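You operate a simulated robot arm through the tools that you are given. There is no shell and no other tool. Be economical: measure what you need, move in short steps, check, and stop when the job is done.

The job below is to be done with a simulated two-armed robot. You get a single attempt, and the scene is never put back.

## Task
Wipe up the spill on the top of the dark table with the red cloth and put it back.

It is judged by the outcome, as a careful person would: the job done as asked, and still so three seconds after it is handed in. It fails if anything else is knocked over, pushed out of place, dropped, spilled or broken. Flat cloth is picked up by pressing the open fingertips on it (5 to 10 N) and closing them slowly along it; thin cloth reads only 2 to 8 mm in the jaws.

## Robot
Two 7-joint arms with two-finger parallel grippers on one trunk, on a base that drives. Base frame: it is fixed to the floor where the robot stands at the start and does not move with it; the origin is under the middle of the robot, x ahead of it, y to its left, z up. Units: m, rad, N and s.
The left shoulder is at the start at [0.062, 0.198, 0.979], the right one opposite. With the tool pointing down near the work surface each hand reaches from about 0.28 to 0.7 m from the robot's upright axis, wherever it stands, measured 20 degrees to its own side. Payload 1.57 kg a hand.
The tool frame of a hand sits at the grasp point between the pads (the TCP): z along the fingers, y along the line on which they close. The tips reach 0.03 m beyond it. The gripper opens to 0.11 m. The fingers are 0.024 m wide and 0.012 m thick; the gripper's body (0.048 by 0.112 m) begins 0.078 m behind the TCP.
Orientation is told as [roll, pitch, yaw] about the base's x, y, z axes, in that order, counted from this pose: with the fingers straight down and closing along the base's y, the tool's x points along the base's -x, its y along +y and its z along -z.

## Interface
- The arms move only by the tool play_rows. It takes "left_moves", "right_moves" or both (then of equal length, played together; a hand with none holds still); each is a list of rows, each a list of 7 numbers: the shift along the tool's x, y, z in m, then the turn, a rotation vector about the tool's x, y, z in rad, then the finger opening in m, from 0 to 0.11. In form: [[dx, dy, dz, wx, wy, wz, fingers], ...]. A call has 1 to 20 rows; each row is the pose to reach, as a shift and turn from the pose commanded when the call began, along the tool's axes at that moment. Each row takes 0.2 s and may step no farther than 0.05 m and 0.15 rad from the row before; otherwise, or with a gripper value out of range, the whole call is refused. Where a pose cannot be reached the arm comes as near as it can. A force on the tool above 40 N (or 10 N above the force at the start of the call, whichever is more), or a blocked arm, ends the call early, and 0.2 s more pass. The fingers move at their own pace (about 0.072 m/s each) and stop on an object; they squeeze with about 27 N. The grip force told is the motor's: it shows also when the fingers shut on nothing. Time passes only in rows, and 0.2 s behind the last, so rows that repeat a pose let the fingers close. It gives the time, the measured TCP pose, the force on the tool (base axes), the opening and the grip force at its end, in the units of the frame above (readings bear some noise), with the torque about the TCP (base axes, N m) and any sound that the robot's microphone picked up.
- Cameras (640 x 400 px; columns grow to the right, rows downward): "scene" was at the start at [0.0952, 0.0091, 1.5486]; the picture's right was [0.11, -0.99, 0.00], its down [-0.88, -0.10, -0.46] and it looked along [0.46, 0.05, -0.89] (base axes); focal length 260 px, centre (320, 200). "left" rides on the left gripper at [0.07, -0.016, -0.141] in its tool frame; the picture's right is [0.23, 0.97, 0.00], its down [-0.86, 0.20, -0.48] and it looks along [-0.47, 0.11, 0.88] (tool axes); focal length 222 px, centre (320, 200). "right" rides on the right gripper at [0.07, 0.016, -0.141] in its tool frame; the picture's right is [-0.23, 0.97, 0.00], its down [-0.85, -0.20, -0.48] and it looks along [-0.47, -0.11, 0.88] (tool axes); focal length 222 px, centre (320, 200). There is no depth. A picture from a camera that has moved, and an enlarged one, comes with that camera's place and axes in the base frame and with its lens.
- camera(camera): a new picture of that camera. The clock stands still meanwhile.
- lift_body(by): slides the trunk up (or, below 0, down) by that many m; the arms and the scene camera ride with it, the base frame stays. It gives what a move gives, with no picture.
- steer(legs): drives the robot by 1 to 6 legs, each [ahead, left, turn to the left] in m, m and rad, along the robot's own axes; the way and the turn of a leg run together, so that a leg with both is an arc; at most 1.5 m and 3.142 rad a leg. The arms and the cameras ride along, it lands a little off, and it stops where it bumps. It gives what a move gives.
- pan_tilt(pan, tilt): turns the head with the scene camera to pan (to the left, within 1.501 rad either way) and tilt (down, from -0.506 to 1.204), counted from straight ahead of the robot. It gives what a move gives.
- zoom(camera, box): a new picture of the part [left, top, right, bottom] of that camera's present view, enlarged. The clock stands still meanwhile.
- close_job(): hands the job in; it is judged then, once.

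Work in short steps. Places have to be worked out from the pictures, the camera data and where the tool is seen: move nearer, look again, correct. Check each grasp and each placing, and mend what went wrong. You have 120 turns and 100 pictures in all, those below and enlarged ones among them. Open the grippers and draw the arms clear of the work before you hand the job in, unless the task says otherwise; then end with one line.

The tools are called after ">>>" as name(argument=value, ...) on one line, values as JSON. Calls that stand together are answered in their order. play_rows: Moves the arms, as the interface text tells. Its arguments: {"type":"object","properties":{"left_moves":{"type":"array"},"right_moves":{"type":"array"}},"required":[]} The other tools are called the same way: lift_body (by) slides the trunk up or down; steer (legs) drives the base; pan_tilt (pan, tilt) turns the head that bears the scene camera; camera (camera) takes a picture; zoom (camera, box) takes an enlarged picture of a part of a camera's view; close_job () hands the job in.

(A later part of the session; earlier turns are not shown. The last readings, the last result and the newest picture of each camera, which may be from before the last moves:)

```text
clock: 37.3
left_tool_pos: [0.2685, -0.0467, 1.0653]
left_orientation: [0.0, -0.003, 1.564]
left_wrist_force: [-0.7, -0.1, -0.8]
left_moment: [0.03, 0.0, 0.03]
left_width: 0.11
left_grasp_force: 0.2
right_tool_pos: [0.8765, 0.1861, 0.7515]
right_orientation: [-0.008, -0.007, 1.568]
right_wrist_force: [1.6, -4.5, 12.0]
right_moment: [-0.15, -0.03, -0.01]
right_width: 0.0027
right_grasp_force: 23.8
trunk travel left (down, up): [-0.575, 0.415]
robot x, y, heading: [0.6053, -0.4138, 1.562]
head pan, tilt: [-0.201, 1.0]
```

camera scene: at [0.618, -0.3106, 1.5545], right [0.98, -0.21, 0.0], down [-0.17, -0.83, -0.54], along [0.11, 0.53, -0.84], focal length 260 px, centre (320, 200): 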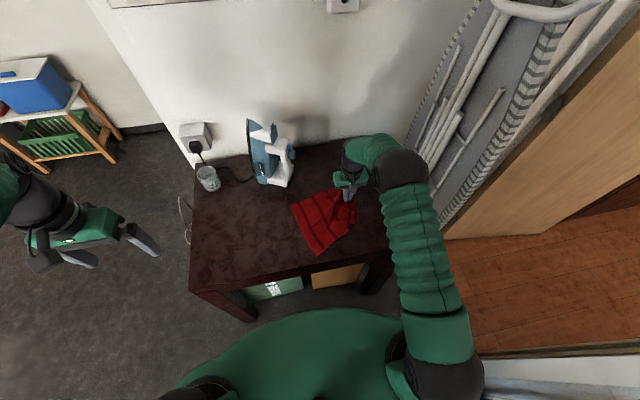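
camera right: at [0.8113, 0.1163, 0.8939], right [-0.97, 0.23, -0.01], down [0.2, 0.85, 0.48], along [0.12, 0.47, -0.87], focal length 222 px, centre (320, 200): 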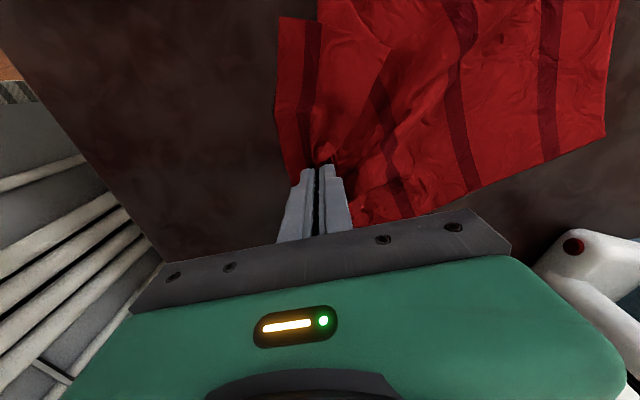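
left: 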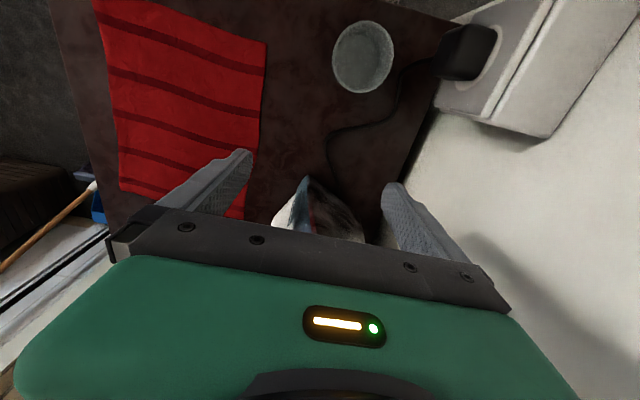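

Good press now (12 N). I continue to x≈0.90 and come back over the centre with firm pressing.

>>> play_rows(right_moves=[[0, -0.02, 0, 0, 0, 0, 0], [0.04, -0.02, 0, 0, 0, 0, 0], [0.08, -0.02, 0, 0, 0, 0, 0], [0.12, -0.02, 0, 0, 0, 0, 0], [0.12, 0.015, 0, 0, 0, 0, 0], [0.08, 0.015, 0, 0, 0, 0, 0], [0.04, 0.015, 0, 0, 0, 0, 0], [0, 0.015, 0, 0, 0, 0, 0], [0, 0.04, 0, 0, 0, 0, 0], [0.04, 0.04, 0, 0, 0, 0, 0], [0.08, 0.04, 0, 0, 0, 0, 0], [0.12, 0.04, 0, 0, 0, 0, 0], [0.12, 0.065, 0, 0, 0, 0, 0], [0.08, 0.065, 0, 0, 0, 0, 0], [0.04, 0.065, 0, 0, 0, 0, 0], [0, 0.065, 0, 0, 0, 0, 0], [0, 0.09, 0, 0, 0, 0, 0], [0.04, 0.09, 0, 0, 0, 0, 0], [0.08, 0.09, 0, 0, 0, 0, 0], [0.12, 0.09, 0, 0, 0, 0, 0]])

>>> camera(camera="scene")

>>> camera(camera="right")

```text
clock: 38.5
left_tool_pos: [0.2675, -0.0476, 1.0648]
left_orientation: [0.001, -0.004, 1.565]
left_wrist_force: [-0.4, 0.6, -0.4]
left_moment: [-0.02, 0.03, 0.01]
left_width: 0.1101
left_grasp_force: 0.1
right_tool_pos: [0.8736, 0.0657, 0.7512]
right_orientation: [-0.015, -0.014, 1.565]
right_wrist_force: [-1.4, -6.9, 23.4]
right_moment: [-0.32, 0.07, -0.02]
right_width: 0.0028
right_grasp_force: 24.3
trunk travel left (down, up): [-0.575, 0.415]
robot x, y, heading: [0.6051, -0.4139, 1.566]
head pan, tilt: [-0.201, 1.0]
stopped in row 5 (right hand): the force on the tool passed its limit at 42 N (the readings are from after the stop); the commanded pose is now the measured one
```

```text
63 pictures are left
camera scene: at [0.6158, -0.3169, 1.555], right [0.98, -0.21, 0.0], down [-0.17, -0.82, -0.54], along [0.11, 0.53, -0.84], focal length 260 px, centre (320, 200)
```

scene: 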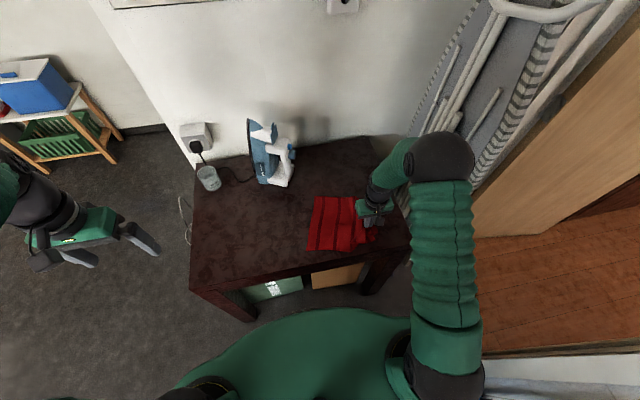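

```text
62 pictures are left
camera right: at [0.8545, -0.0062, 0.891], right [-0.97, 0.23, -0.01], down [0.2, 0.85, 0.49], along [0.12, 0.48, -0.87], focal length 222 px, centre (320, 200)
```

right: 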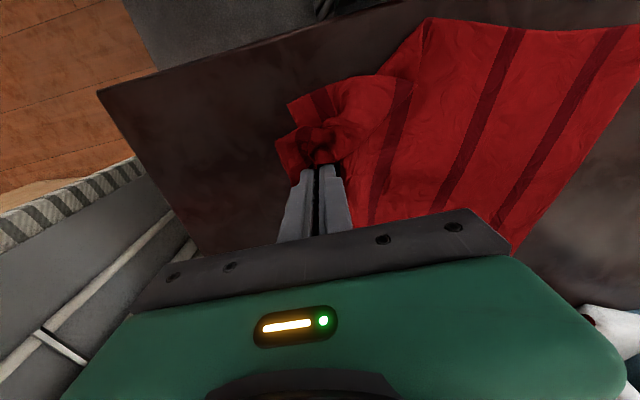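

The turn jammed the leading flap (42 N). I ease up 2.5 mm and run the return passes over the centre.

>>> play_rows(right_moves=[[0, 0, -0.0025, 0, 0, 0, 0], [-0.035, 0, -0.0025, 0, 0, 0, 0], [-0.075, 0, -0.0025, 0, 0, 0, 0], [-0.11, 0.0, -0.0025, 0, 0, 0, 0], [-0.11, 0.02, -0.0025, 0, 0, 0, 0], [-0.075, 0.02, -0.0025, 0, 0, 0, 0], [-0.035, 0.02, -0.0025, 0, 0, 0, 0], [0, 0.02, -0.0025, 0, 0, 0, 0], [0, 0.04, -0.0025, 0, 0, 0, 0], [-0.035, 0.04, -0.0025, 0, 0, 0, 0], [-0.075, 0.04, -0.0025, 0, 0, 0, 0], [-0.11, 0.04, -0.0025, 0, 0, 0, 0]])

>>> camera(camera="right")

```text
clock: 41.1
left_tool_pos: [0.2684, -0.0468, 1.065]
left_orientation: [0.0, -0.003, 1.565]
left_wrist_force: [0.4, -0.5, 0.5]
left_moment: [0.04, 0.01, -0.05]
left_width: 0.11
left_grasp_force: 0.1
right_tool_pos: [0.8341, 0.1768, 0.7519]
right_orientation: [-0.011, -0.014, 1.567]
right_wrist_force: [-0.3, -5.6, 13.5]
right_moment: [-0.24, -0.02, 0.0]
right_width: 0.0028
right_grasp_force: 24.2
trunk travel left (down, up): [-0.575, 0.415]
robot x, y, heading: [0.6046, -0.4117, 1.562]
head pan, tilt: [-0.201, 1.0]
```

```text
61 pictures are left
camera right: at [0.8152, 0.1052, 0.8912], right [-0.97, 0.23, -0.01], down [0.2, 0.85, 0.49], along [0.12, 0.48, -0.87], focal length 222 px, centre (320, 200)
```

right: 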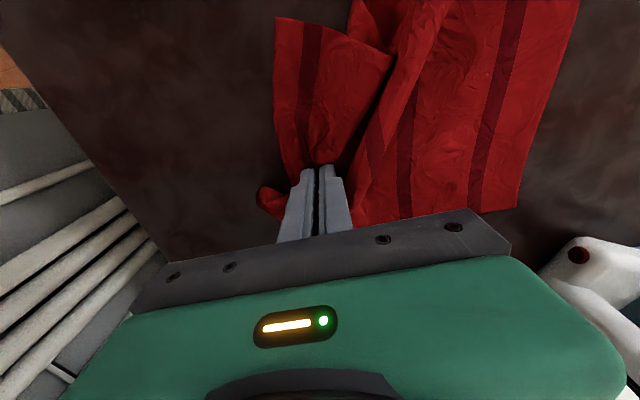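

Good steady press (13 N). I make two more passes over the centre (x 0.81 and 0.785, 0.76).

>>> play_rows(right_moves=[[0, 0.02, -0.0005, 0, 0, 0, 0], [0.035, 0.02, -0.0005, 0, 0, 0, 0], [0.075, 0.02, -0.0005, 0, 0, 0, 0], [0.11, 0.02, -0.0005, 0, 0, 0, 0], [0.11, 0.04, -0.0005, 0, 0, 0, 0], [0.075, 0.04, -0.0005, 0, 0, 0, 0], [0.035, 0.04, -0.0005, 0, 0, 0, 0], [0, 0.04, -0.0005, 0, 0, 0, 0], [0, 0.06, -0.0005, 0, 0, 0, 0], [0.035, 0.06, -0.0005, 0, 0, 0, 0], [0.075, 0.06, -0.0005, 0, 0, 0, 0], [0.11, 0.06, -0.0005, 0, 0, 0, 0]])

>>> camera(camera="scene")

>>> camera(camera="right")

```text
clock: 43.7
left_tool_pos: [0.2675, -0.0475, 1.0656]
left_orientation: [0.0, -0.003, 1.564]
left_wrist_force: [-0.7, -0.7, -0.6]
left_moment: [0.02, 0.0, 0.04]
left_width: 0.11
left_grasp_force: 0.1
right_tool_pos: [0.7723, 0.0672, 0.7518]
right_orientation: [-0.012, -0.016, 1.564]
right_wrist_force: [0.3, 6.0, 16.7]
right_moment: [0.11, 0.0, -0.01]
right_width: 0.0031
right_grasp_force: 23.8
trunk travel left (down, up): [-0.575, 0.415]
robot x, y, heading: [0.6064, -0.4122, 1.56]
head pan, tilt: [-0.201, 1.0]
```

```text
60 pictures are left
camera scene: at [0.6168, -0.3149, 1.555], right [0.98, -0.21, 0.0], down [-0.17, -0.82, -0.54], along [0.11, 0.53, -0.84], focal length 260 px, centre (320, 200)
```

scene: 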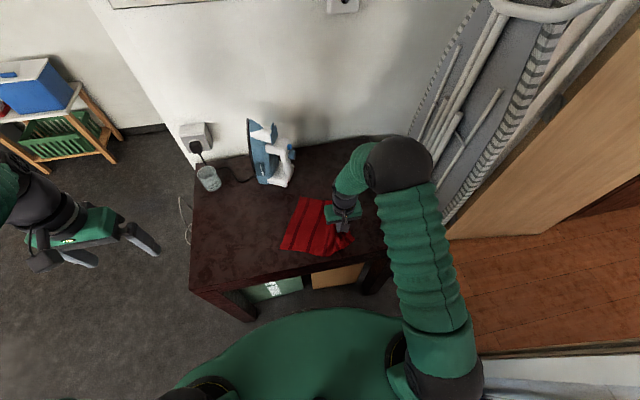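

```text
59 pictures are left
camera right: at [0.7541, -0.0041, 0.891], right [-0.97, 0.23, -0.01], down [0.2, 0.85, 0.5], along [0.12, 0.48, -0.87], focal length 222 px, centre (320, 200)
```

right: 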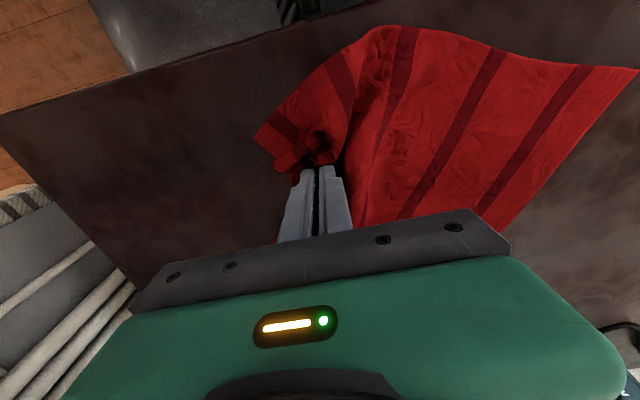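

The wipe looks done. To straighten the cloth I pull it by the right hand toward +x with light contact, to about (0.92, 0.13).

>>> play_rows(right_moves=[[0, 0, -0.003, 0, 0, 0, 0], [-0.015, -0.03, -0.003, 0, 0, 0, 0], [-0.03, -0.06, -0.003, 0, 0, 0, 0], [-0.045, -0.09, -0.003, 0, 0, 0, 0], [-0.06, -0.12, -0.003, 0, 0, 0, 0], [-0.065, -0.15, -0.003, 0, 0, 0, 0]])

>>> camera(camera="scene")

>>> camera(camera="right")

```text
clock: 45.1
left_tool_pos: [0.2697, -0.045, 1.0651]
left_orientation: [0.004, -0.002, 1.565]
left_wrist_force: [0.2, -1.1, 0.7]
left_moment: [-0.01, 0.02, 0.03]
left_width: 0.1099
left_grasp_force: 0.0
right_tool_pos: [0.927, 0.1322, 0.7558]
right_orientation: [-0.01, -0.013, 1.567]
right_wrist_force: [0.2, -0.2, 0.2]
right_moment: [-0.03, 0.02, 0.0]
right_width: 0.003
right_grasp_force: 23.8
trunk travel left (down, up): [-0.575, 0.415]
robot x, y, heading: [0.6002, -0.4184, 1.564]
head pan, tilt: [-0.201, 1.0]
```

```text
58 pictures are left
camera scene: at [0.6202, -0.3121, 1.5546], right [0.98, -0.21, 0.0], down [-0.17, -0.82, -0.54], along [0.11, 0.53, -0.84], focal length 260 px, centre (320, 200)
```

scene: 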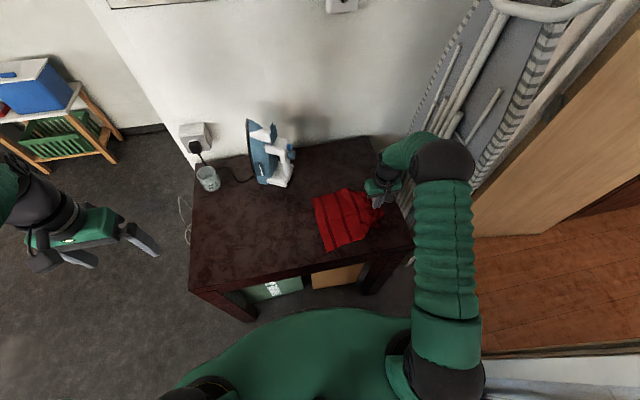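

```text
57 pictures are left
camera right: at [0.9074, 0.0611, 0.8961], right [-0.97, 0.23, -0.01], down [0.2, 0.85, 0.49], along [0.12, 0.48, -0.87], focal length 222 px, centre (320, 200)
```

right: 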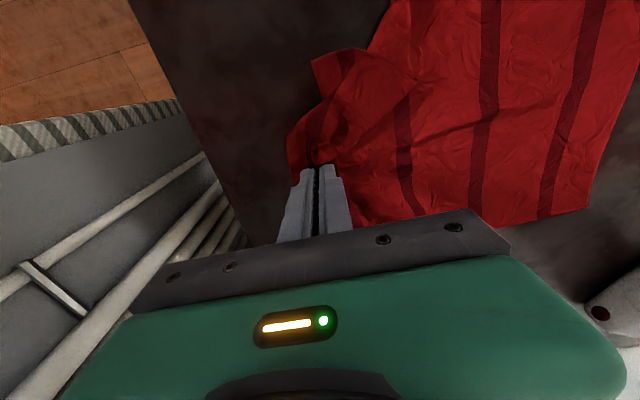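

The cloth is nicely aligned now: its -x edge at x≈0.71, y 0.01–0.23. I release with the right hand, rise, and move it aside; then I'll pull the cloth back by that edge.

>>> play_rows(right_moves=[[0, 0, 0, 0, 0, 0, 0.02], [0, 0, 0, 0, 0, 0, 0.03], [0, 0, -0.02, 0, 0, 0, 0.03], [0, 0, -0.06, 0, 0, 0, 0.03], [0, 0, -0.1, 0, 0, 0, 0.03], [0.04, 0, -0.14, 0, 0, 0, 0.03], [0.08, 0, -0.18, 0, 0, 0, 0.06]])

>>> camera(camera="right")

>>> camera(camera="scene")

```text
refused: row 6 steps farther than a row can; nothing moved
```

```text
56 pictures are left
camera right: at [0.9074, 0.0611, 0.8961], right [-0.97, 0.23, -0.01], down [0.2, 0.85, 0.49], along [0.12, 0.48, -0.87], focal length 222 px, centre (320, 200)
```

right: 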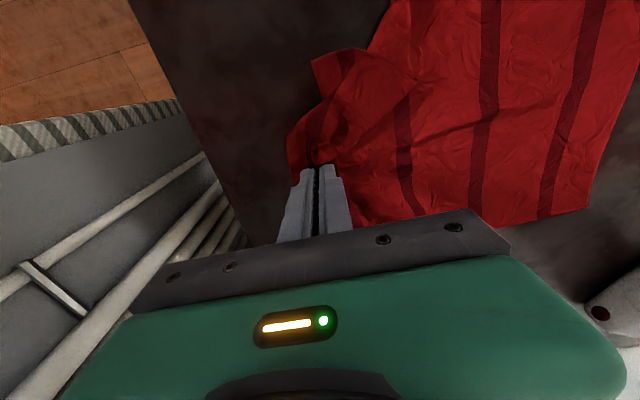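

```text
55 pictures are left
camera scene: at [0.6202, -0.3121, 1.5546], right [0.98, -0.21, 0.0], down [-0.17, -0.82, -0.54], along [0.11, 0.53, -0.84], focal length 260 px, centre (320, 200)
```

scene: 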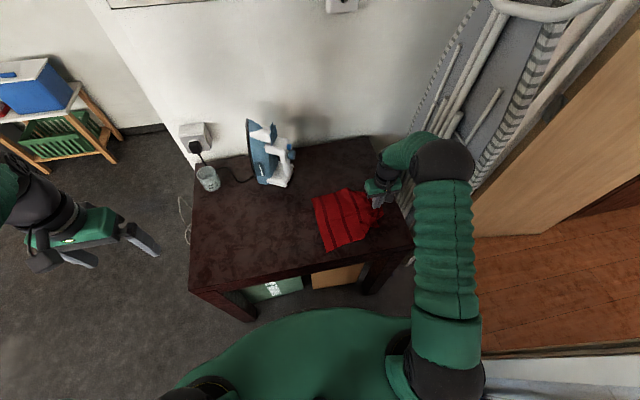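

One row stepped too far; I repeat with shorter steps.

>>> play_rows(right_moves=[[0, 0, 0, 0, 0, 0, 0.02], [0, 0, 0, 0, 0, 0, 0.03], [0, 0, -0.02, 0, 0, 0, 0.03], [0, 0, -0.06, 0, 0, 0, 0.03], [0, 0, -0.1, 0, 0, 0, 0.03], [0.03, 0, -0.13, 0, 0, 0, 0.04], [0.06, 0, -0.16, 0, 0, 0, 0.06]])

>>> camera(camera="right")

```text
clock: 46.7
left_tool_pos: [0.2682, -0.0467, 1.0656]
left_orientation: [0.001, -0.004, 1.565]
left_wrist_force: [-0.4, 0.3, -0.1]
left_moment: [0.02, -0.01, 0.0]
left_width: 0.1102
left_grasp_force: 0.0
right_tool_pos: [0.922, 0.0692, 0.9146]
right_orientation: [-0.013, -0.014, 1.568]
right_wrist_force: [-0.5, -1.0, 0.3]
right_moment: [0.04, -0.02, -0.03]
right_width: 0.0601
right_grasp_force: 0.2
trunk travel left (down, up): [-0.575, 0.415]
robot x, y, heading: [0.6029, -0.4132, 1.566]
head pan, tilt: [-0.201, 1.0]
```

```text
54 pictures are left
camera right: at [0.9034, -0.0025, 1.0549], right [-0.97, 0.23, -0.01], down [0.2, 0.85, 0.49], along [0.12, 0.48, -0.87], focal length 222 px, centre (320, 200)
```

right: 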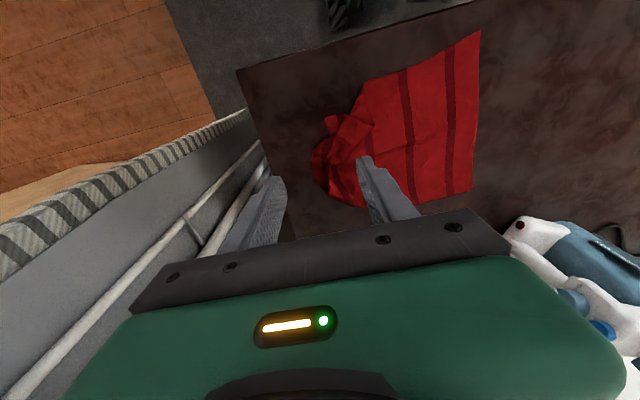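

Cloth released cleanly, still flat; edge at x≈0.70. I retract the right hand and bring the left over the -x edge.

>>> play_rows(right_moves=[[0.03, 0, -0.01, 0, 0, 0, 0.06], [0.06, 0, -0.02, 0, 0, 0, 0.06], [0.09, 0, -0.03, 0, 0, 0, 0.06], [0.12, -0.0, -0.04, 0, 0, 0, 0.06], [0.15, 0, -0.05, 0, 0, 0, 0.06], [0.17, 0, -0.05, 0, 0, 0, 0.06], [0.17, 0, -0.05, 0, 0, 0, 0.06], [0.17, 0, -0.05, 0, 0, 0, 0.06], [0.17, 0, -0.05, 0, 0, 0, 0.06], [0.17, 0, -0.05, 0, 0, 0, 0.06], [0.17, 0, -0.05, 0, 0, 0, 0.06], [0.17, 0, -0.05, 0, 0, 0, 0.06], [0.17, 0, -0.05, 0, 0, 0, 0.06]], left_moves=[[-0.013, -0.037, 0.005, 0, 0, 0, 0.1], [-0.026, -0.074, 0.01, 0, 0, 0, 0.08], [-0.039, -0.111, 0.02, 0, 0, 0, 0.06], [-0.052, -0.148, 0.04, 0, 0, 0, 0.06], [-0.065, -0.185, 0.06, 0, 0, 0, 0.06], [-0.078, -0.222, 0.08, 0, 0, 0, 0.06], [-0.091, -0.259, 0.1, 0, 0, 0, 0.06], [-0.104, -0.296, 0.12, 0, 0, 0, 0.06], [-0.117, -0.333, 0.14, 0, 0, 0, 0.06], [-0.13, -0.37, 0.16, 0, 0, 0, 0.06], [-0.143, -0.407, 0.18, 0, 0, 0, 0.06], [-0.156, -0.444, 0.2, 0, 0, 0, 0.06], [-0.16, -0.47, 0.235, 0, 0, 0, 0.06]])

>>> camera(camera="left")

>>> camera(camera="scene")

```text
clock: 49.5
left_tool_pos: [0.7306, 0.125, 0.84]
left_orientation: [-0.008, -0.012, 1.596]
left_wrist_force: [0.3, -0.1, 0.0]
left_moment: [0.0, -0.01, 0.02]
left_width: 0.0599
left_grasp_force: 0.0
right_tool_pos: [0.9217, -0.0993, 0.9659]
right_orientation: [-0.009, -0.011, 1.564]
right_wrist_force: [0.4, 0.4, 0.4]
right_moment: [-0.04, 0.02, 0.01]
right_width: 0.0599
right_grasp_force: 0.0
trunk travel left (down, up): [-0.575, 0.415]
robot x, y, heading: [0.6069, -0.4146, 1.563]
head pan, tilt: [-0.201, 1.0]
```

```text
53 pictures are left
camera left: at [0.7489, 0.0552, 0.9818], right [-0.97, -0.25, -0.01], down [-0.22, 0.84, 0.49], along [-0.11, 0.47, -0.87], focal length 222 px, centre (320, 200)
```

left: 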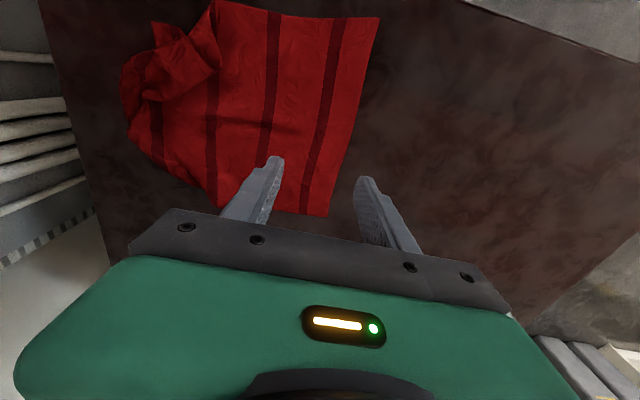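

```text
52 pictures are left
camera scene: at [0.6216, -0.3113, 1.5593], right [0.98, -0.21, 0.0], down [-0.17, -0.82, -0.54], along [0.11, 0.53, -0.84], focal length 260 px, centre (320, 200)
```

scene: 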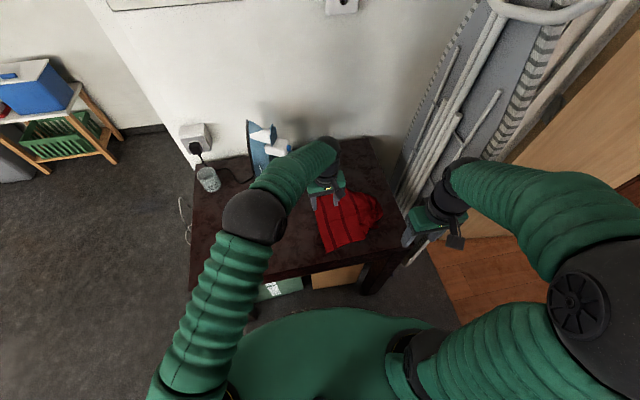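

The left arm is near its reach limit at x≈0.73, the cloth edge at y=0.125 is x≈0.703. I nudge +x with a narrower opening of 0.04 and lower to just above contact.

>>> play_rows(left_moves=[[0.0, -0.008, 0.02, 0, 0, 0, 0.04], [0.0, -0.015, 0.05, 0, 0, 0, 0.04], [0.0, -0.015, 0.08, 0, 0, 0, 0.04], [0.0, -0.015, 0.085, 0, 0, 0, 0.04]])

>>> camera(camera="left")

```text
clock: 50.7
left_tool_pos: [0.7162, 0.1501, 0.7605]
left_orientation: [-0.013, -0.027, 1.653]
left_wrist_force: [-0.7, -0.9, 0.5]
left_moment: [0.02, 0.03, 0.02]
left_width: 0.04
left_grasp_force: 0.2
right_tool_pos: [0.921, -0.1029, 0.9593]
right_orientation: [-0.01, -0.014, 1.566]
right_wrist_force: [0.7, 0.1, 0.1]
right_moment: [0.01, 0.02, 0.03]
right_width: 0.0597
right_grasp_force: 0.0
trunk travel left (down, up): [-0.575, 0.415]
robot x, y, heading: [0.6046, -0.4159, 1.562]
head pan, tilt: [-0.201, 1.0]
stopped in row 4 (left hand): the arm was blocked; the commanded pose is now the measured one
```

```text
51 pictures are left
camera left: at [0.7381, 0.0771, 0.9002], right [-0.95, -0.31, -0.02], down [-0.28, 0.82, 0.5], along [-0.14, 0.48, -0.87], focal length 222 px, centre (320, 200)
```

left: 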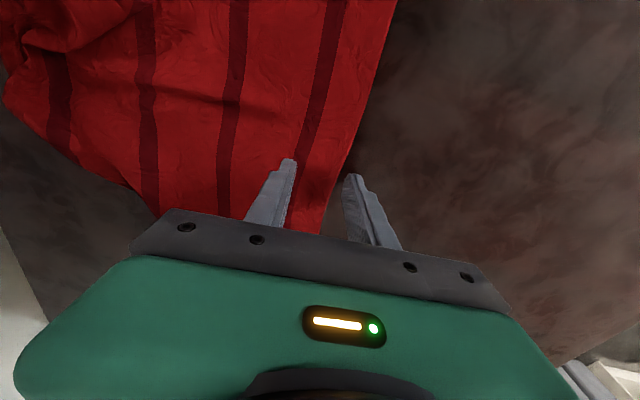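

Left arm hit its limit; I'll use the right hand for the first part of the pull. Retract the left and bring the right back over the edge.

>>> play_rows(left_moves=[[0, 0.0, -0.045, 0, 0, 0, 0.04], [0.01, 0.01, -0.085, 0, 0, 0, 0.04], [0.03, 0.04, -0.11, 0, 0, 0, 0.04], [0.05, 0.08, -0.12, 0, 0, 0, 0.04], [0.07, 0.12, -0.13, 0, 0, 0, 0.04], [0.09, 0.16, -0.14, 0, 0, 0, 0.04], [0.11, 0.2, -0.15, 0, 0, 0, 0.04], [0.13, 0.24, -0.16, 0, 0, 0, 0.04], [0.15, 0.28, -0.17, 0, 0, 0, 0.04], [0.16, 0.32, -0.18, 0, 0, 0.04, 0.05], [0.16, 0.36, -0.19, 0, 0, 0.08, 0.06]])

>>> play_rows(right_moves=[[-0.03, 0.02, 0, 0, 0, 0, 0.06], [-0.06, 0.04, 0.02, 0, 0, 0, 0.06], [-0.09, 0.06, 0.04, 0, 0, 0, 0.06], [-0.12, 0.08, 0.06, 0, 0, 0, 0.06], [-0.15, 0.1, 0.08, 0, 0, 0, 0.06], [-0.18, 0.13, 0.1, 0, 0, 0, 0.06], [-0.21, 0.155, 0.12, 0, 0, 0, 0.06], [-0.22, 0.175, 0.15, 0, 0, 0, 0.06], [-0.22, 0.177, 0.19, 0, 0, 0, 0.06]])

>>> camera(camera="right")

```text
clock: 53.1
left_tool_pos: [0.3707, -0.0476, 0.9395]
left_orientation: [-0.01, -0.021, 1.564]
left_wrist_force: [0.5, 0.0, 0.1]
left_moment: [0.0, 0.0, -0.03]
left_width: 0.0599
left_grasp_force: 0.1
right_tool_pos: [0.9197, -0.1018, 0.9621]
right_orientation: [-0.013, -0.015, 1.567]
right_wrist_force: [0.0, 0.5, 0.6]
right_moment: [-0.01, -0.01, 0.01]
right_width: 0.06
right_grasp_force: 0.0
trunk travel left (down, up): [-0.575, 0.415]
robot x, y, heading: [0.6021, -0.4126, 1.557]
head pan, tilt: [-0.201, 1.0]
```

```text
clock: 55.1
left_tool_pos: [0.3713, -0.0459, 0.9398]
left_orientation: [-0.009, -0.021, 1.566]
left_wrist_force: [-0.4, -0.2, 0.5]
left_moment: [0.02, 0.02, 0.04]
left_width: 0.0601
left_grasp_force: 0.1
right_tool_pos: [0.746, 0.1229, 0.7721]
right_orientation: [-0.012, -0.014, 1.565]
right_wrist_force: [-0.1, 0.0, -0.8]
right_moment: [0.0, 0.01, 0.0]
right_width: 0.0598
right_grasp_force: 0.0
trunk travel left (down, up): [-0.575, 0.415]
robot x, y, heading: [0.602, -0.4164, 1.565]
head pan, tilt: [-0.201, 1.0]
```

```text
50 pictures are left
camera right: at [0.7262, 0.0512, 0.9121], right [-0.97, 0.23, -0.01], down [0.2, 0.85, 0.49], along [0.12, 0.48, -0.87], focal length 222 px, centre (320, 200)
```

right: 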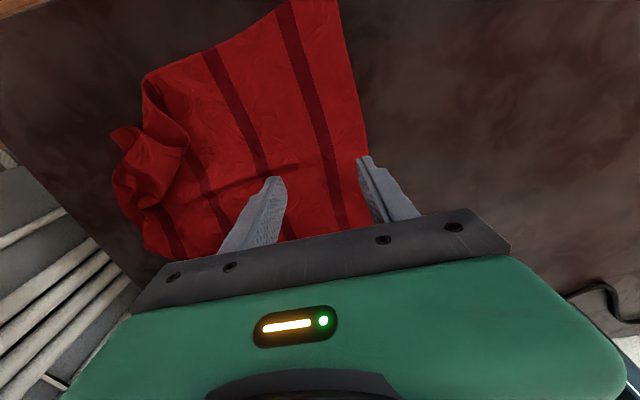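

The -x finger is at the edge; I shift 15 mm onto the cloth and descend gently (contact expected at TCP z≈0.753).

>>> play_rows(right_moves=[[0, -0.015, 0, 0, 0, 0, 0.06], [0, -0.015, 0.012, 0, 0, 0, 0.06], [0, -0.015, 0.017, 0, 0, 0, 0.06], [0, -0.015, 0.0195, 0, 0, 0, 0.06]])

```text
clock: 56.1
left_tool_pos: [0.3718, -0.0466, 0.9413]
left_orientation: [-0.009, -0.021, 1.567]
left_wrist_force: [-0.6, -0.4, 0.8]
left_moment: [0.02, -0.01, -0.01]
left_width: 0.0598
left_grasp_force: 0.0
right_tool_pos: [0.7601, 0.1216, 0.7539]
right_orientation: [-0.014, -0.013, 1.565]
right_wrist_force: [0.8, 0.3, -0.7]
right_moment: [0.01, -0.01, -0.01]
right_width: 0.06
right_grasp_force: 0.1
trunk travel left (down, up): [-0.575, 0.415]
robot x, y, heading: [0.6072, -0.411, 1.565]
head pan, tilt: [-0.201, 1.0]
```

Not yet touching; a bit lower.

>>> play_rows(right_moves=[[0, 0, 0.001, 0, 0, 0, 0.06], [0, 0, 0.002, 0, 0, 0, 0.06], [0, 0, 0.003, 0, 0, 0, 0.06]])

```text
clock: 56.9
left_tool_pos: [0.3705, -0.0475, 0.9406]
left_orientation: [-0.009, -0.023, 1.565]
left_wrist_force: [0.7, 0.1, -0.5]
left_moment: [0.01, 0.04, 0.01]
left_width: 0.0599
left_grasp_force: 0.1
right_tool_pos: [0.76, 0.1223, 0.7521]
right_orientation: [-0.013, -0.015, 1.564]
right_wrist_force: [0.2, -1.1, 1.6]
right_moment: [-0.05, 0.03, 0.03]
right_width: 0.0601
right_grasp_force: 0.0
trunk travel left (down, up): [-0.575, 0.415]
robot x, y, heading: [0.6074, -0.415, 1.561]
head pan, tilt: [-0.201, 1.0]
```

Touching at 1.6 N; I add 1 mm and close slowly.

>>> play_rows(right_moves=[[0, 0, 0.001, 0, 0, 0, 0.06], [0, 0, 0.001, 0, 0, 0, 0.053], [0, 0, 0.001, 0, 0, 0, 0.046], [0, 0, 0.001, 0, 0, 0, 0.039], [0, 0, 0.001, 0, 0, 0, 0.032], [0, 0, 0.001, 0, 0, 0, 0.025], [0, 0, 0.001, 0, 0, 0, 0.018], [0, 0, 0.001, 0, 0, 0, 0.011], [0, 0, 0.001, 0, 0, 0, 0.005], [0, 0, 0.001, 0, 0, 0, 0.0], [0, 0, 0.0, 0, 0, 0, 0.0], [0, 0, 0.0, 0, 0, 0, 0.0]])

>>> camera(camera="right")

```text
clock: 59.5
left_tool_pos: [0.372, -0.048, 0.9413]
left_orientation: [-0.01, -0.02, 1.565]
left_wrist_force: [0.1, -0.6, 0.3]
left_moment: [0.0, 0.0, 0.03]
left_width: 0.0599
left_grasp_force: 0.1
right_tool_pos: [0.7611, 0.1222, 0.7522]
right_orientation: [-0.013, -0.015, 1.565]
right_wrist_force: [0.2, 1.2, 2.9]
right_moment: [-0.02, 0.02, 0.05]
right_width: 0.0022
right_grasp_force: 24.3
trunk travel left (down, up): [-0.575, 0.415]
robot x, y, heading: [0.605, -0.415, 1.565]
head pan, tilt: [-0.201, 1.0]
```

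```text
49 pictures are left
camera right: at [0.7424, 0.0503, 0.8912], right [-0.97, 0.23, -0.01], down [0.2, 0.85, 0.49], along [0.12, 0.48, -0.87], focal length 222 px, centre (320, 200)
```

right: 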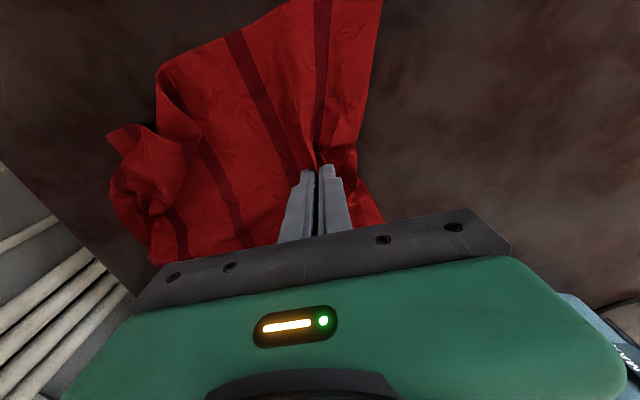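

Gripped. I pull toward -x to about x=0.50, barely touching.

>>> play_rows(right_moves=[[0, 0.02, -0.002, 0, 0, 0, 0], [0, 0.05, -0.003, 0, 0, 0, 0], [0, 0.08, -0.003, 0, 0, 0, 0], [0, 0.11, -0.003, 0, 0, 0, 0], [0, 0.14, -0.003, 0, 0, 0, 0], [0, 0.17, -0.003, 0, 0, 0, 0], [0, 0.2, -0.003, 0, 0, 0, 0], [0, 0.23, -0.003, 0, 0, 0, 0], [0, 0.25, -0.003, 0, 0, 0, 0]])

>>> camera(camera="right")

>>> camera(camera="scene")

```text
clock: 61.5
left_tool_pos: [0.3713, -0.0471, 0.9448]
left_orientation: [-0.01, -0.023, 1.566]
left_wrist_force: [0.5, 0.7, -0.2]
left_moment: [-0.04, -0.01, 0.0]
left_width: 0.06
left_grasp_force: 0.1
right_tool_pos: [0.5227, 0.1377, 0.7653]
right_orientation: [-0.001, -0.03, 1.533]
right_wrist_force: [-0.5, -0.3, 0.0]
right_moment: [-0.01, 0.01, 0.0]
right_width: 0.0025
right_grasp_force: 23.8
trunk travel left (down, up): [-0.575, 0.415]
robot x, y, heading: [0.6046, -0.4129, 1.563]
head pan, tilt: [-0.201, 1.0]
```

```text
48 pictures are left
camera right: at [0.502, 0.0642, 0.9049], right [-0.96, 0.26, 0.01], down [0.23, 0.83, 0.5], along [0.13, 0.49, -0.86], focal length 222 px, centre (320, 200)
```

right: 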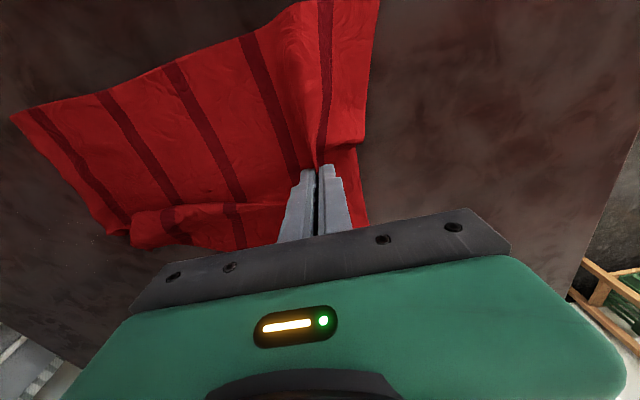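

```text
47 pictures are left
camera scene: at [0.6165, -0.312, 1.5592], right [0.98, -0.21, 0.0], down [-0.17, -0.82, -0.54], along [0.11, 0.53, -0.84], focal length 260 px, centre (320, 200)
```

scene: 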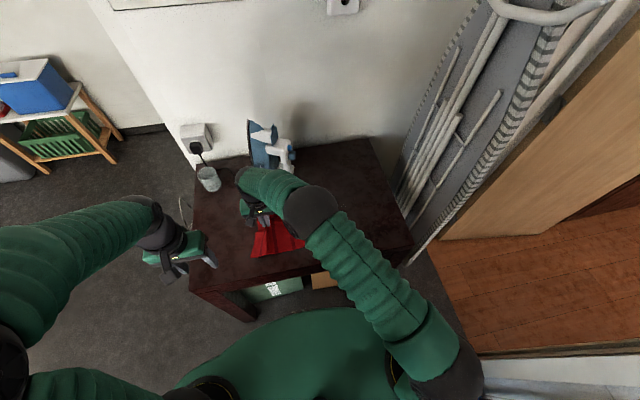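

The cloth came along and flattened; its -x edge is at about x=0.475. The right arm is near its limit, so I release, lift and retract it; the left hand takes over.

>>> play_rows(right_moves=[[0, 0, 0.005, 0, 0, 0, 0.0], [0, 0, 0.005, 0, 0, 0, 0.02], [0, 0, 0.005, 0, 0, 0, 0.03], [0, 0, -0.03, 0, 0, 0, 0.03], [0, 0, -0.07, 0, 0, 0, 0.03], [0, -0.03, -0.1, 0, 0, 0, 0.04], [0, -0.07, -0.11, 0, 0, 0, 0.06], [0.02, -0.11, -0.12, 0, 0, 0, 0.06], [0.03, -0.15, -0.13, 0, 0, 0, 0.06], [0.03, -0.19, -0.14, 0, 0, 0, 0.06], [0.03, -0.23, -0.15, 0, 0, 0, 0.06], [0.03, -0.27, -0.15, 0, 0, 0, 0.06]])

>>> camera(camera="right")

>>> camera(camera="scene")

```text
clock: 64.1
left_tool_pos: [0.3735, -0.0471, 0.9414]
left_orientation: [-0.007, -0.022, 1.564]
left_wrist_force: [0.2, 0.0, -0.1]
left_moment: [0.02, 0.02, 0.01]
left_width: 0.0598
left_grasp_force: 0.0
right_tool_pos: [0.7812, 0.0913, 0.9044]
right_orientation: [-0.01, -0.015, 1.568]
right_wrist_force: [-0.3, -0.4, -0.2]
right_moment: [0.01, 0.03, 0.0]
right_width: 0.0601
right_grasp_force: 0.0
trunk travel left (down, up): [-0.575, 0.415]
robot x, y, heading: [0.6038, -0.4126, 1.562]
head pan, tilt: [-0.201, 1.0]
```

```text
46 pictures are left
camera right: at [0.7625, 0.02, 1.0437], right [-0.97, 0.23, -0.01], down [0.2, 0.85, 0.49], along [0.12, 0.48, -0.87], focal length 222 px, centre (320, 200)
```

right: 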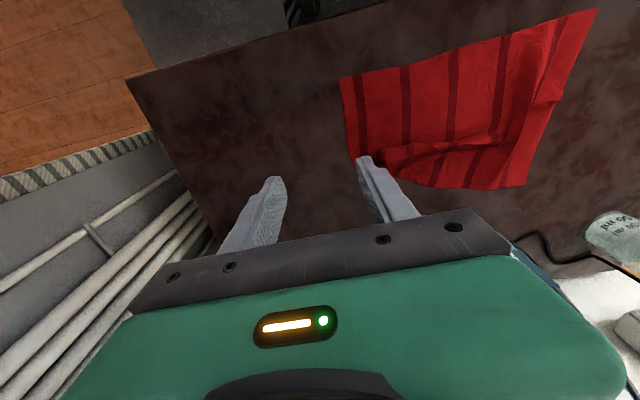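

```text
45 pictures are left
camera scene: at [0.6203, -0.3124, 1.5546], right [0.98, -0.21, 0.0], down [-0.17, -0.82, -0.54], along [0.11, 0.53, -0.84], focal length 260 px, centre (320, 200)
```

scene: 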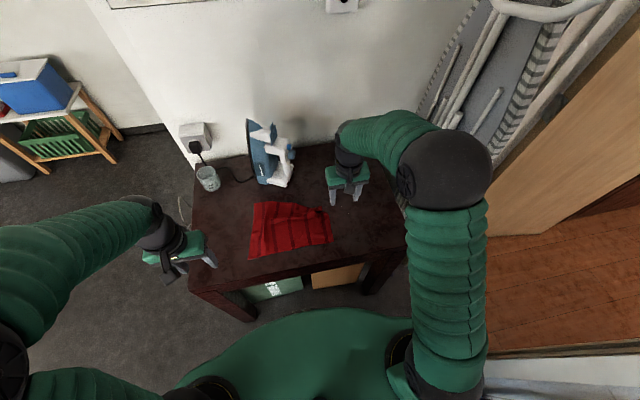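

The cloth lies mostly flat with one fold on the far +x corner. I check whether the spill area (px ≈(304,171) in the right view) is clean.

>>> zoom(camera="right", box=[190, 90, 350, 190])

>>> zoom(camera="scene", box=[300, 140, 410, 260])

```text
4.00 times, centred on (270, 140) of right
camera zoom: at [0.7625, 0.02, 1.0437], right [-0.97, 0.23, -0.01], down [0.2, 0.85, 0.49], along [0.12, 0.48, -0.87], focal length 888 px, centre (520, 440)
```

zoom: 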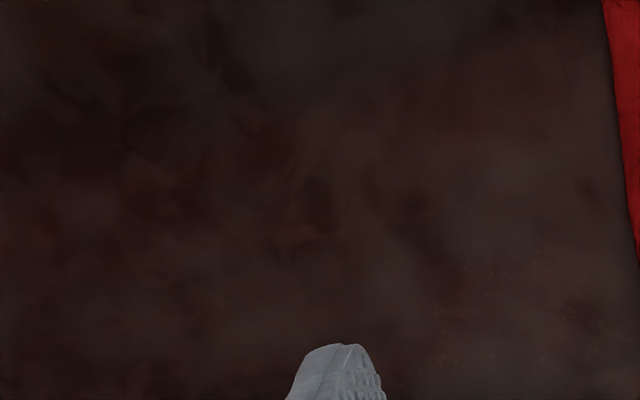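

```text
3.33 times, centred on (355, 200) of scene
camera zoom: at [0.6203, -0.3124, 1.5546], right [0.98, -0.21, 0.0], down [-0.17, -0.82, -0.54], along [0.11, 0.53, -0.84], focal length 867 px, centre (203, 200)
```

zoom: 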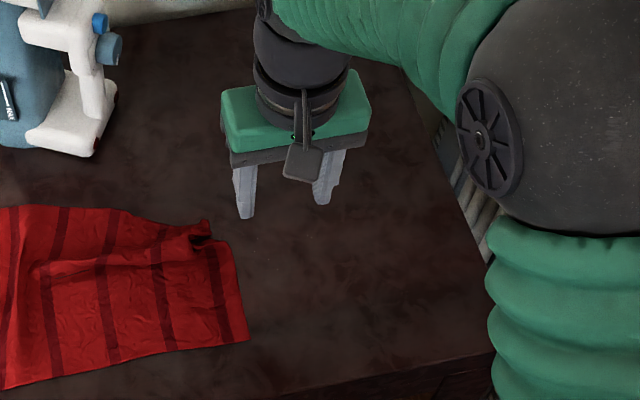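

Let me move the right hand off the area and look again natively.

>>> play_rows(right_moves=[[0.04, 0, -0.01, 0, 0, 0, 0.06], [0.08, 0, -0.02, 0, 0, 0, 0.06], [0.12, 0, -0.03, 0, 0, 0, 0.06], [0.16, 0, -0.04, 0, 0, 0, 0.06], [0.2, 0, -0.05, 0, 0, 0, 0.06], [0.24, 0, -0.06, 0, 0, 0, 0.06]])

>>> camera(camera="scene")

>>> camera(camera="right")

>>> zoom(camera="scene", box=[190, 130, 420, 290])

```text
clock: 65.5
left_tool_pos: [0.372, -0.0482, 0.941]
left_orientation: [-0.009, -0.023, 1.565]
left_wrist_force: [0.0, 0.1, -0.4]
left_moment: [0.0, 0.01, 0.0]
left_width: 0.0599
left_grasp_force: 0.2
right_tool_pos: [0.7763, -0.1464, 0.9648]
right_orientation: [-0.013, -0.015, 1.565]
right_wrist_force: [0.4, -0.1, 0.3]
right_moment: [-0.02, -0.01, 0.03]
right_width: 0.0598
right_grasp_force: 0.1
right hand out of reach, approached as far as the arm can: row 6
trunk travel left (down, up): [-0.575, 0.415]
robot x, y, heading: [0.6072, -0.4186, 1.562]
head pan, tilt: [-0.201, 1.0]
```

```text
42 pictures are left
camera scene: at [0.6185, -0.3164, 1.5549], right [0.98, -0.21, 0.0], down [-0.17, -0.82, -0.54], along [0.11, 0.53, -0.84], focal length 260 px, centre (320, 200)
```

scene: 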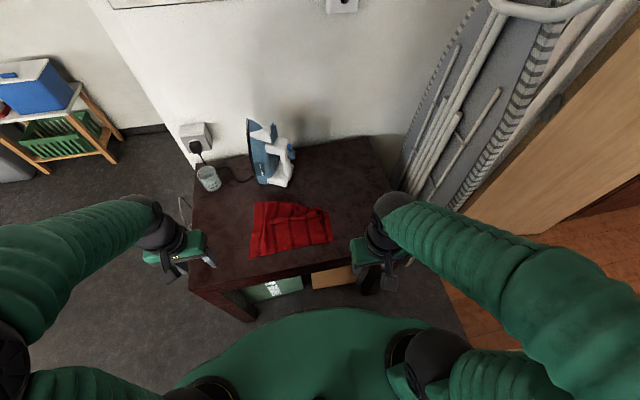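

```text
41 pictures are left
camera right: at [0.7577, -0.218, 1.1046], right [-0.97, 0.23, -0.01], down [0.2, 0.85, 0.49], along [0.12, 0.48, -0.87], focal length 222 px, centre (320, 200)
```

right: 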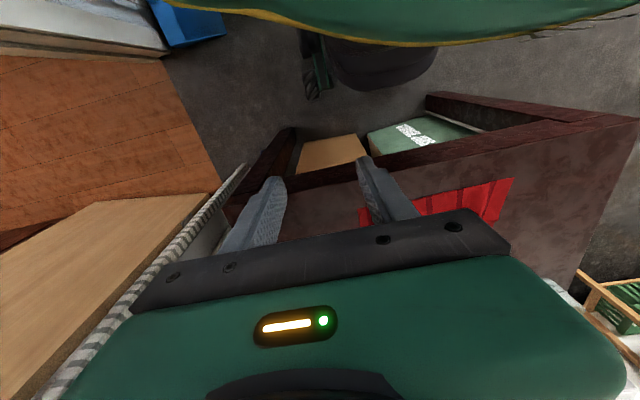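

```text
2.50 times, centred on (305, 210) of scene
camera zoom: at [0.6185, -0.3164, 1.5549], right [0.98, -0.21, 0.0], down [-0.17, -0.82, -0.54], along [0.11, 0.53, -0.84], focal length 650 px, centre (358, 175)
```

zoom: 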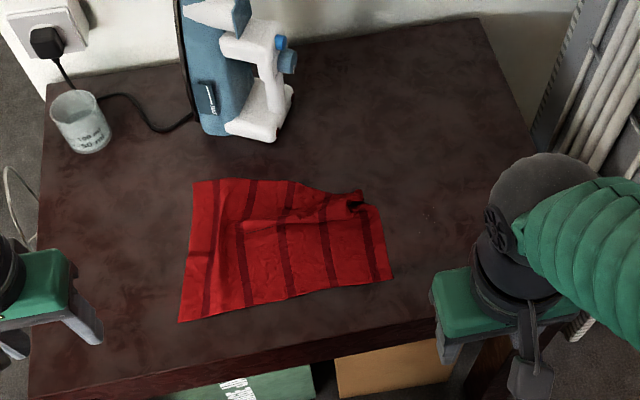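

There may be faint residue near zoom (428,213) → (0.82,0.13). I look closer.

>>> zoom(camera="scene", box=[310, 175, 390, 245])

>>> pan_tilt(pan=-0.4, tilt=0.8)

>>> camera(camera="scene")

```text
5.71 times, centred on (350, 210) of scene
camera zoom: at [0.6185, -0.3164, 1.5549], right [0.98, -0.21, 0.0], down [-0.17, -0.82, -0.54], along [0.11, 0.53, -0.84], focal length 1486 px, centre (149, 143)
```

zoom: 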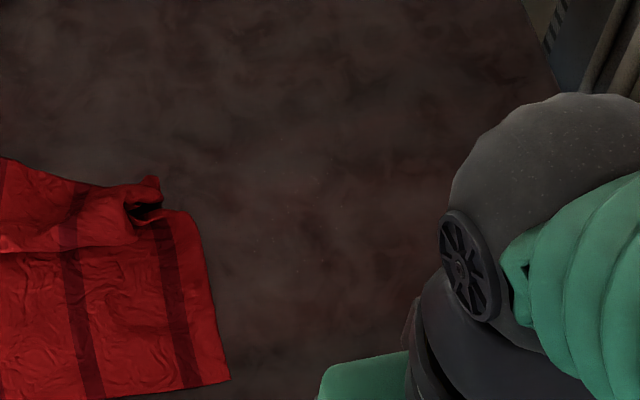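

```text
clock: 66.2
left_tool_pos: [0.3714, -0.0464, 0.9416]
left_orientation: [-0.01, -0.021, 1.565]
left_wrist_force: [-0.2, 0.0, 0.4]
left_moment: [-0.02, -0.02, 0.01]
left_width: 0.0603
left_grasp_force: 0.0
right_tool_pos: [0.7763, -0.1428, 0.9636]
right_orientation: [-0.012, -0.013, 1.565]
right_wrist_force: [0.8, 0.4, -0.5]
right_moment: [-0.02, -0.02, 0.0]
right_width: 0.06
right_grasp_force: 0.1
trunk travel left (down, up): [-0.575, 0.415]
robot x, y, heading: [0.6048, -0.4136, 1.565]
head pan, tilt: [-0.4, 0.799]
```

```text
38 pictures are left
camera scene: at [0.636, -0.3074, 1.5697], right [0.92, -0.4, 0.0], down [-0.28, -0.66, -0.7], along [0.28, 0.64, -0.72], focal length 260 px, centre (320, 200)
```

scene: 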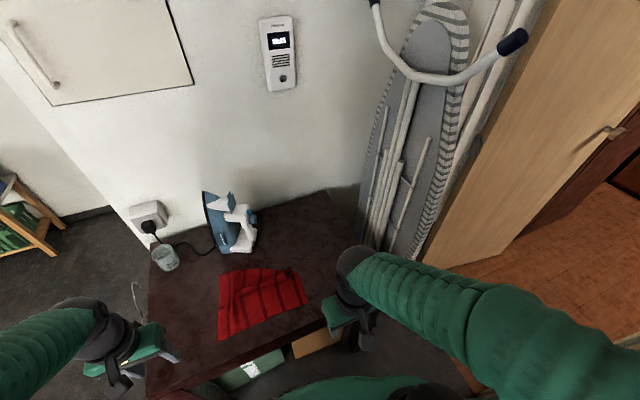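

The native view now looks uniform, but I want a close check: bring the right hand's camera low over the wiped area.

>>> play_rows(right_moves=[[-0.045, 0, 0, 0, 0, 0, 0.11], [-0.09, -0.005, 0, 0, 0, 0, 0.11], [-0.135, -0.01, 0.01, 0, 0, 0, 0.11], [-0.18, -0.015, 0.02, 0, 0, 0, 0.11], [-0.225, -0.02, 0.03, 0, 0, 0, 0.11], [-0.265, -0.025, 0.05, 0, 0, 0, 0.11], [-0.3, -0.03, 0.08, 0, 0, 0, 0.11], [-0.33, -0.03, 0.11, 0, 0, 0, 0.11], [-0.34, -0.03, 0.15, 0, 0, 0, 0.11]])

>>> camera(camera="right")

>>> zoom(camera="right", box=[180, 20, 420, 170])

```text
clock: 68.2
left_tool_pos: [0.3719, -0.0459, 0.9406]
left_orientation: [-0.008, -0.022, 1.565]
left_wrist_force: [0.0, -0.2, -0.8]
left_moment: [-0.02, 0.01, 0.0]
left_width: 0.0601
left_grasp_force: 0.1
right_tool_pos: [0.8116, 0.1986, 0.8188]
right_orientation: [-0.013, -0.014, 1.565]
right_wrist_force: [0.2, -0.2, 0.0]
right_moment: [-0.01, 0.03, 0.0]
right_width: 0.1103
right_grasp_force: 0.0
trunk travel left (down, up): [-0.575, 0.415]
robot x, y, heading: [0.6044, -0.4134, 1.565]
head pan, tilt: [-0.4, 0.799]
```

```text
37 pictures are left
camera right: at [0.7925, 0.1255, 0.9585], right [-0.97, 0.23, -0.01], down [0.2, 0.85, 0.49], along [0.12, 0.48, -0.87], focal length 222 px, centre (320, 200)
```

right: 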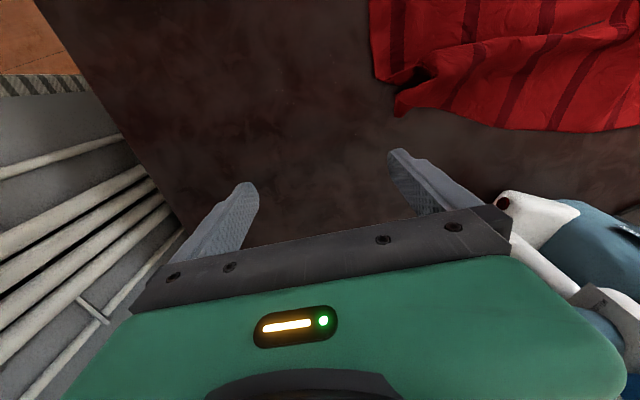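

```text
2.67 times, centred on (300, 95) of right
camera zoom: at [0.7925, 0.1255, 0.9585], right [-0.97, 0.23, -0.01], down [0.2, 0.85, 0.49], along [0.12, 0.48, -0.87], focal length 592 px, centre (373, 480)
```

zoom: 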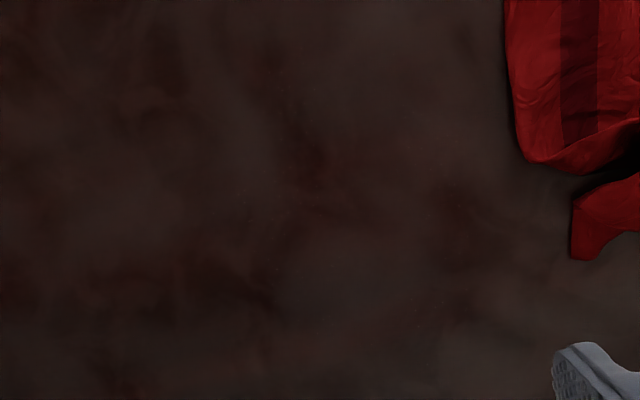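

Only very faint specks remain around (0.79–0.85, 0.11–0.20). I'll give it a second firm pass: grasp the +x edge (x≈0.74) at y≈0.09 with the right hand.

>>> play_rows(right_moves=[[0.03, 0.03, 0, 0, 0, 0, 0.09], [0.06, 0.06, 0, 0, 0, 0, 0.07], [0.08, 0.09, 0, 0, 0, 0, 0.06], [0.105, 0.108, 0, 0, 0, 0, 0.06], [0.105, 0.108, 0.03, 0, 0, 0, 0.06], [0.105, 0.108, 0.05, 0, 0, 0, 0.06]])

>>> camera(camera="right")

```text
clock: 69.6
left_tool_pos: [0.3717, -0.0461, 0.941]
left_orientation: [-0.009, -0.023, 1.566]
left_wrist_force: [0.6, -0.3, 0.7]
left_moment: [0.02, -0.02, 0.03]
left_width: 0.0602
left_grasp_force: 0.0
right_tool_pos: [0.7017, 0.0929, 0.7679]
right_orientation: [-0.012, -0.014, 1.566]
right_wrist_force: [0.8, 0.3, -0.4]
right_moment: [0.04, 0.01, -0.02]
right_width: 0.0599
right_grasp_force: 0.0
trunk travel left (down, up): [-0.575, 0.415]
robot x, y, heading: [0.6037, -0.4167, 1.562]
head pan, tilt: [-0.4, 0.799]
```

```text
35 pictures are left
camera right: at [0.6828, 0.0219, 0.9068], right [-0.97, 0.23, -0.01], down [0.2, 0.85, 0.49], along [0.12, 0.48, -0.87], focal length 222 px, centre (320, 200)
```

right: 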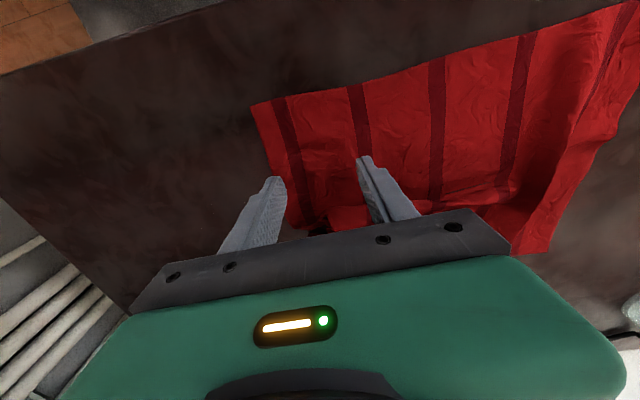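

The +x finger is right at the edge; I shift 12 mm inwards and lower to contact.

>>> play_rows(right_moves=[[0, 0.012, 0.005, 0, 0, 0, 0.06], [0, 0.012, 0.012, 0, 0, 0, 0.06], [0, 0.012, 0.0155, 0, 0, 0, 0.06], [0, 0.012, 0.0165, 0, 0, 0, 0.06]])

```text
clock: 70.6
left_tool_pos: [0.371, -0.0483, 0.9408]
left_orientation: [-0.01, -0.022, 1.566]
left_wrist_force: [0.6, -0.2, -0.2]
left_moment: [0.02, -0.01, -0.02]
left_width: 0.0602
left_grasp_force: 0.1
right_tool_pos: [0.6902, 0.0931, 0.7517]
right_orientation: [-0.012, -0.017, 1.566]
right_wrist_force: [0.5, -1.5, 16.1]
right_moment: [-0.19, 0.58, 0.04]
right_width: 0.0596
right_grasp_force: 0.0
trunk travel left (down, up): [-0.575, 0.415]
robot x, y, heading: [0.6032, -0.4161, 1.565]
head pan, tilt: [-0.4, 0.799]
```

Contact at 16 N (a bit much); I ease 1.5 mm and close slowly.

>>> play_rows(right_moves=[[0, 0, -0.0015, 0, 0, 0, 0.06], [0, 0, -0.0015, 0, 0, 0, 0.053], [0, 0, -0.0015, 0, 0, 0, 0.046], [0, 0, -0.0015, 0, 0, 0, 0.039], [0, 0, -0.001, 0, 0, 0, 0.032], [0, 0, -0.001, 0, 0, 0, 0.025], [0, 0, -0.001, 0, 0, 0, 0.018], [0, 0, -0.001, 0, 0, 0, 0.011], [0, 0, -0.001, 0, 0, 0, 0.005], [0, 0, -0.001, 0, 0, 0, 0.0], [0, 0, -0.001, 0, 0, 0, 0.0], [0, 0, -0.001, 0, 0, 0, 0.0]])

>>> camera(camera="right")

```text
clock: 73.2
left_tool_pos: [0.3706, -0.0476, 0.9415]
left_orientation: [-0.009, -0.022, 1.566]
left_wrist_force: [0.6, -0.4, -0.3]
left_moment: [-0.02, -0.01, 0.0]
left_width: 0.06
left_grasp_force: 0.1
right_tool_pos: [0.6892, 0.0936, 0.7517]
right_orientation: [-0.013, -0.015, 1.567]
right_wrist_force: [-0.6, -0.7, 8.2]
right_moment: [-0.05, 0.11, 0.0]
right_width: 0.0025
right_grasp_force: 23.4
trunk travel left (down, up): [-0.575, 0.415]
robot x, y, heading: [0.6025, -0.4126, 1.567]
head pan, tilt: [-0.4, 0.799]
```

```text
34 pictures are left
camera right: at [0.6705, 0.0208, 0.891], right [-0.97, 0.23, -0.01], down [0.2, 0.85, 0.49], along [0.12, 0.48, -0.87], focal length 222 px, centre (320, 200)
```

right: 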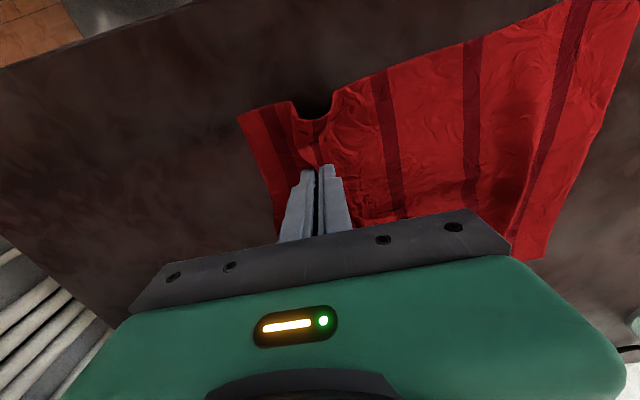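

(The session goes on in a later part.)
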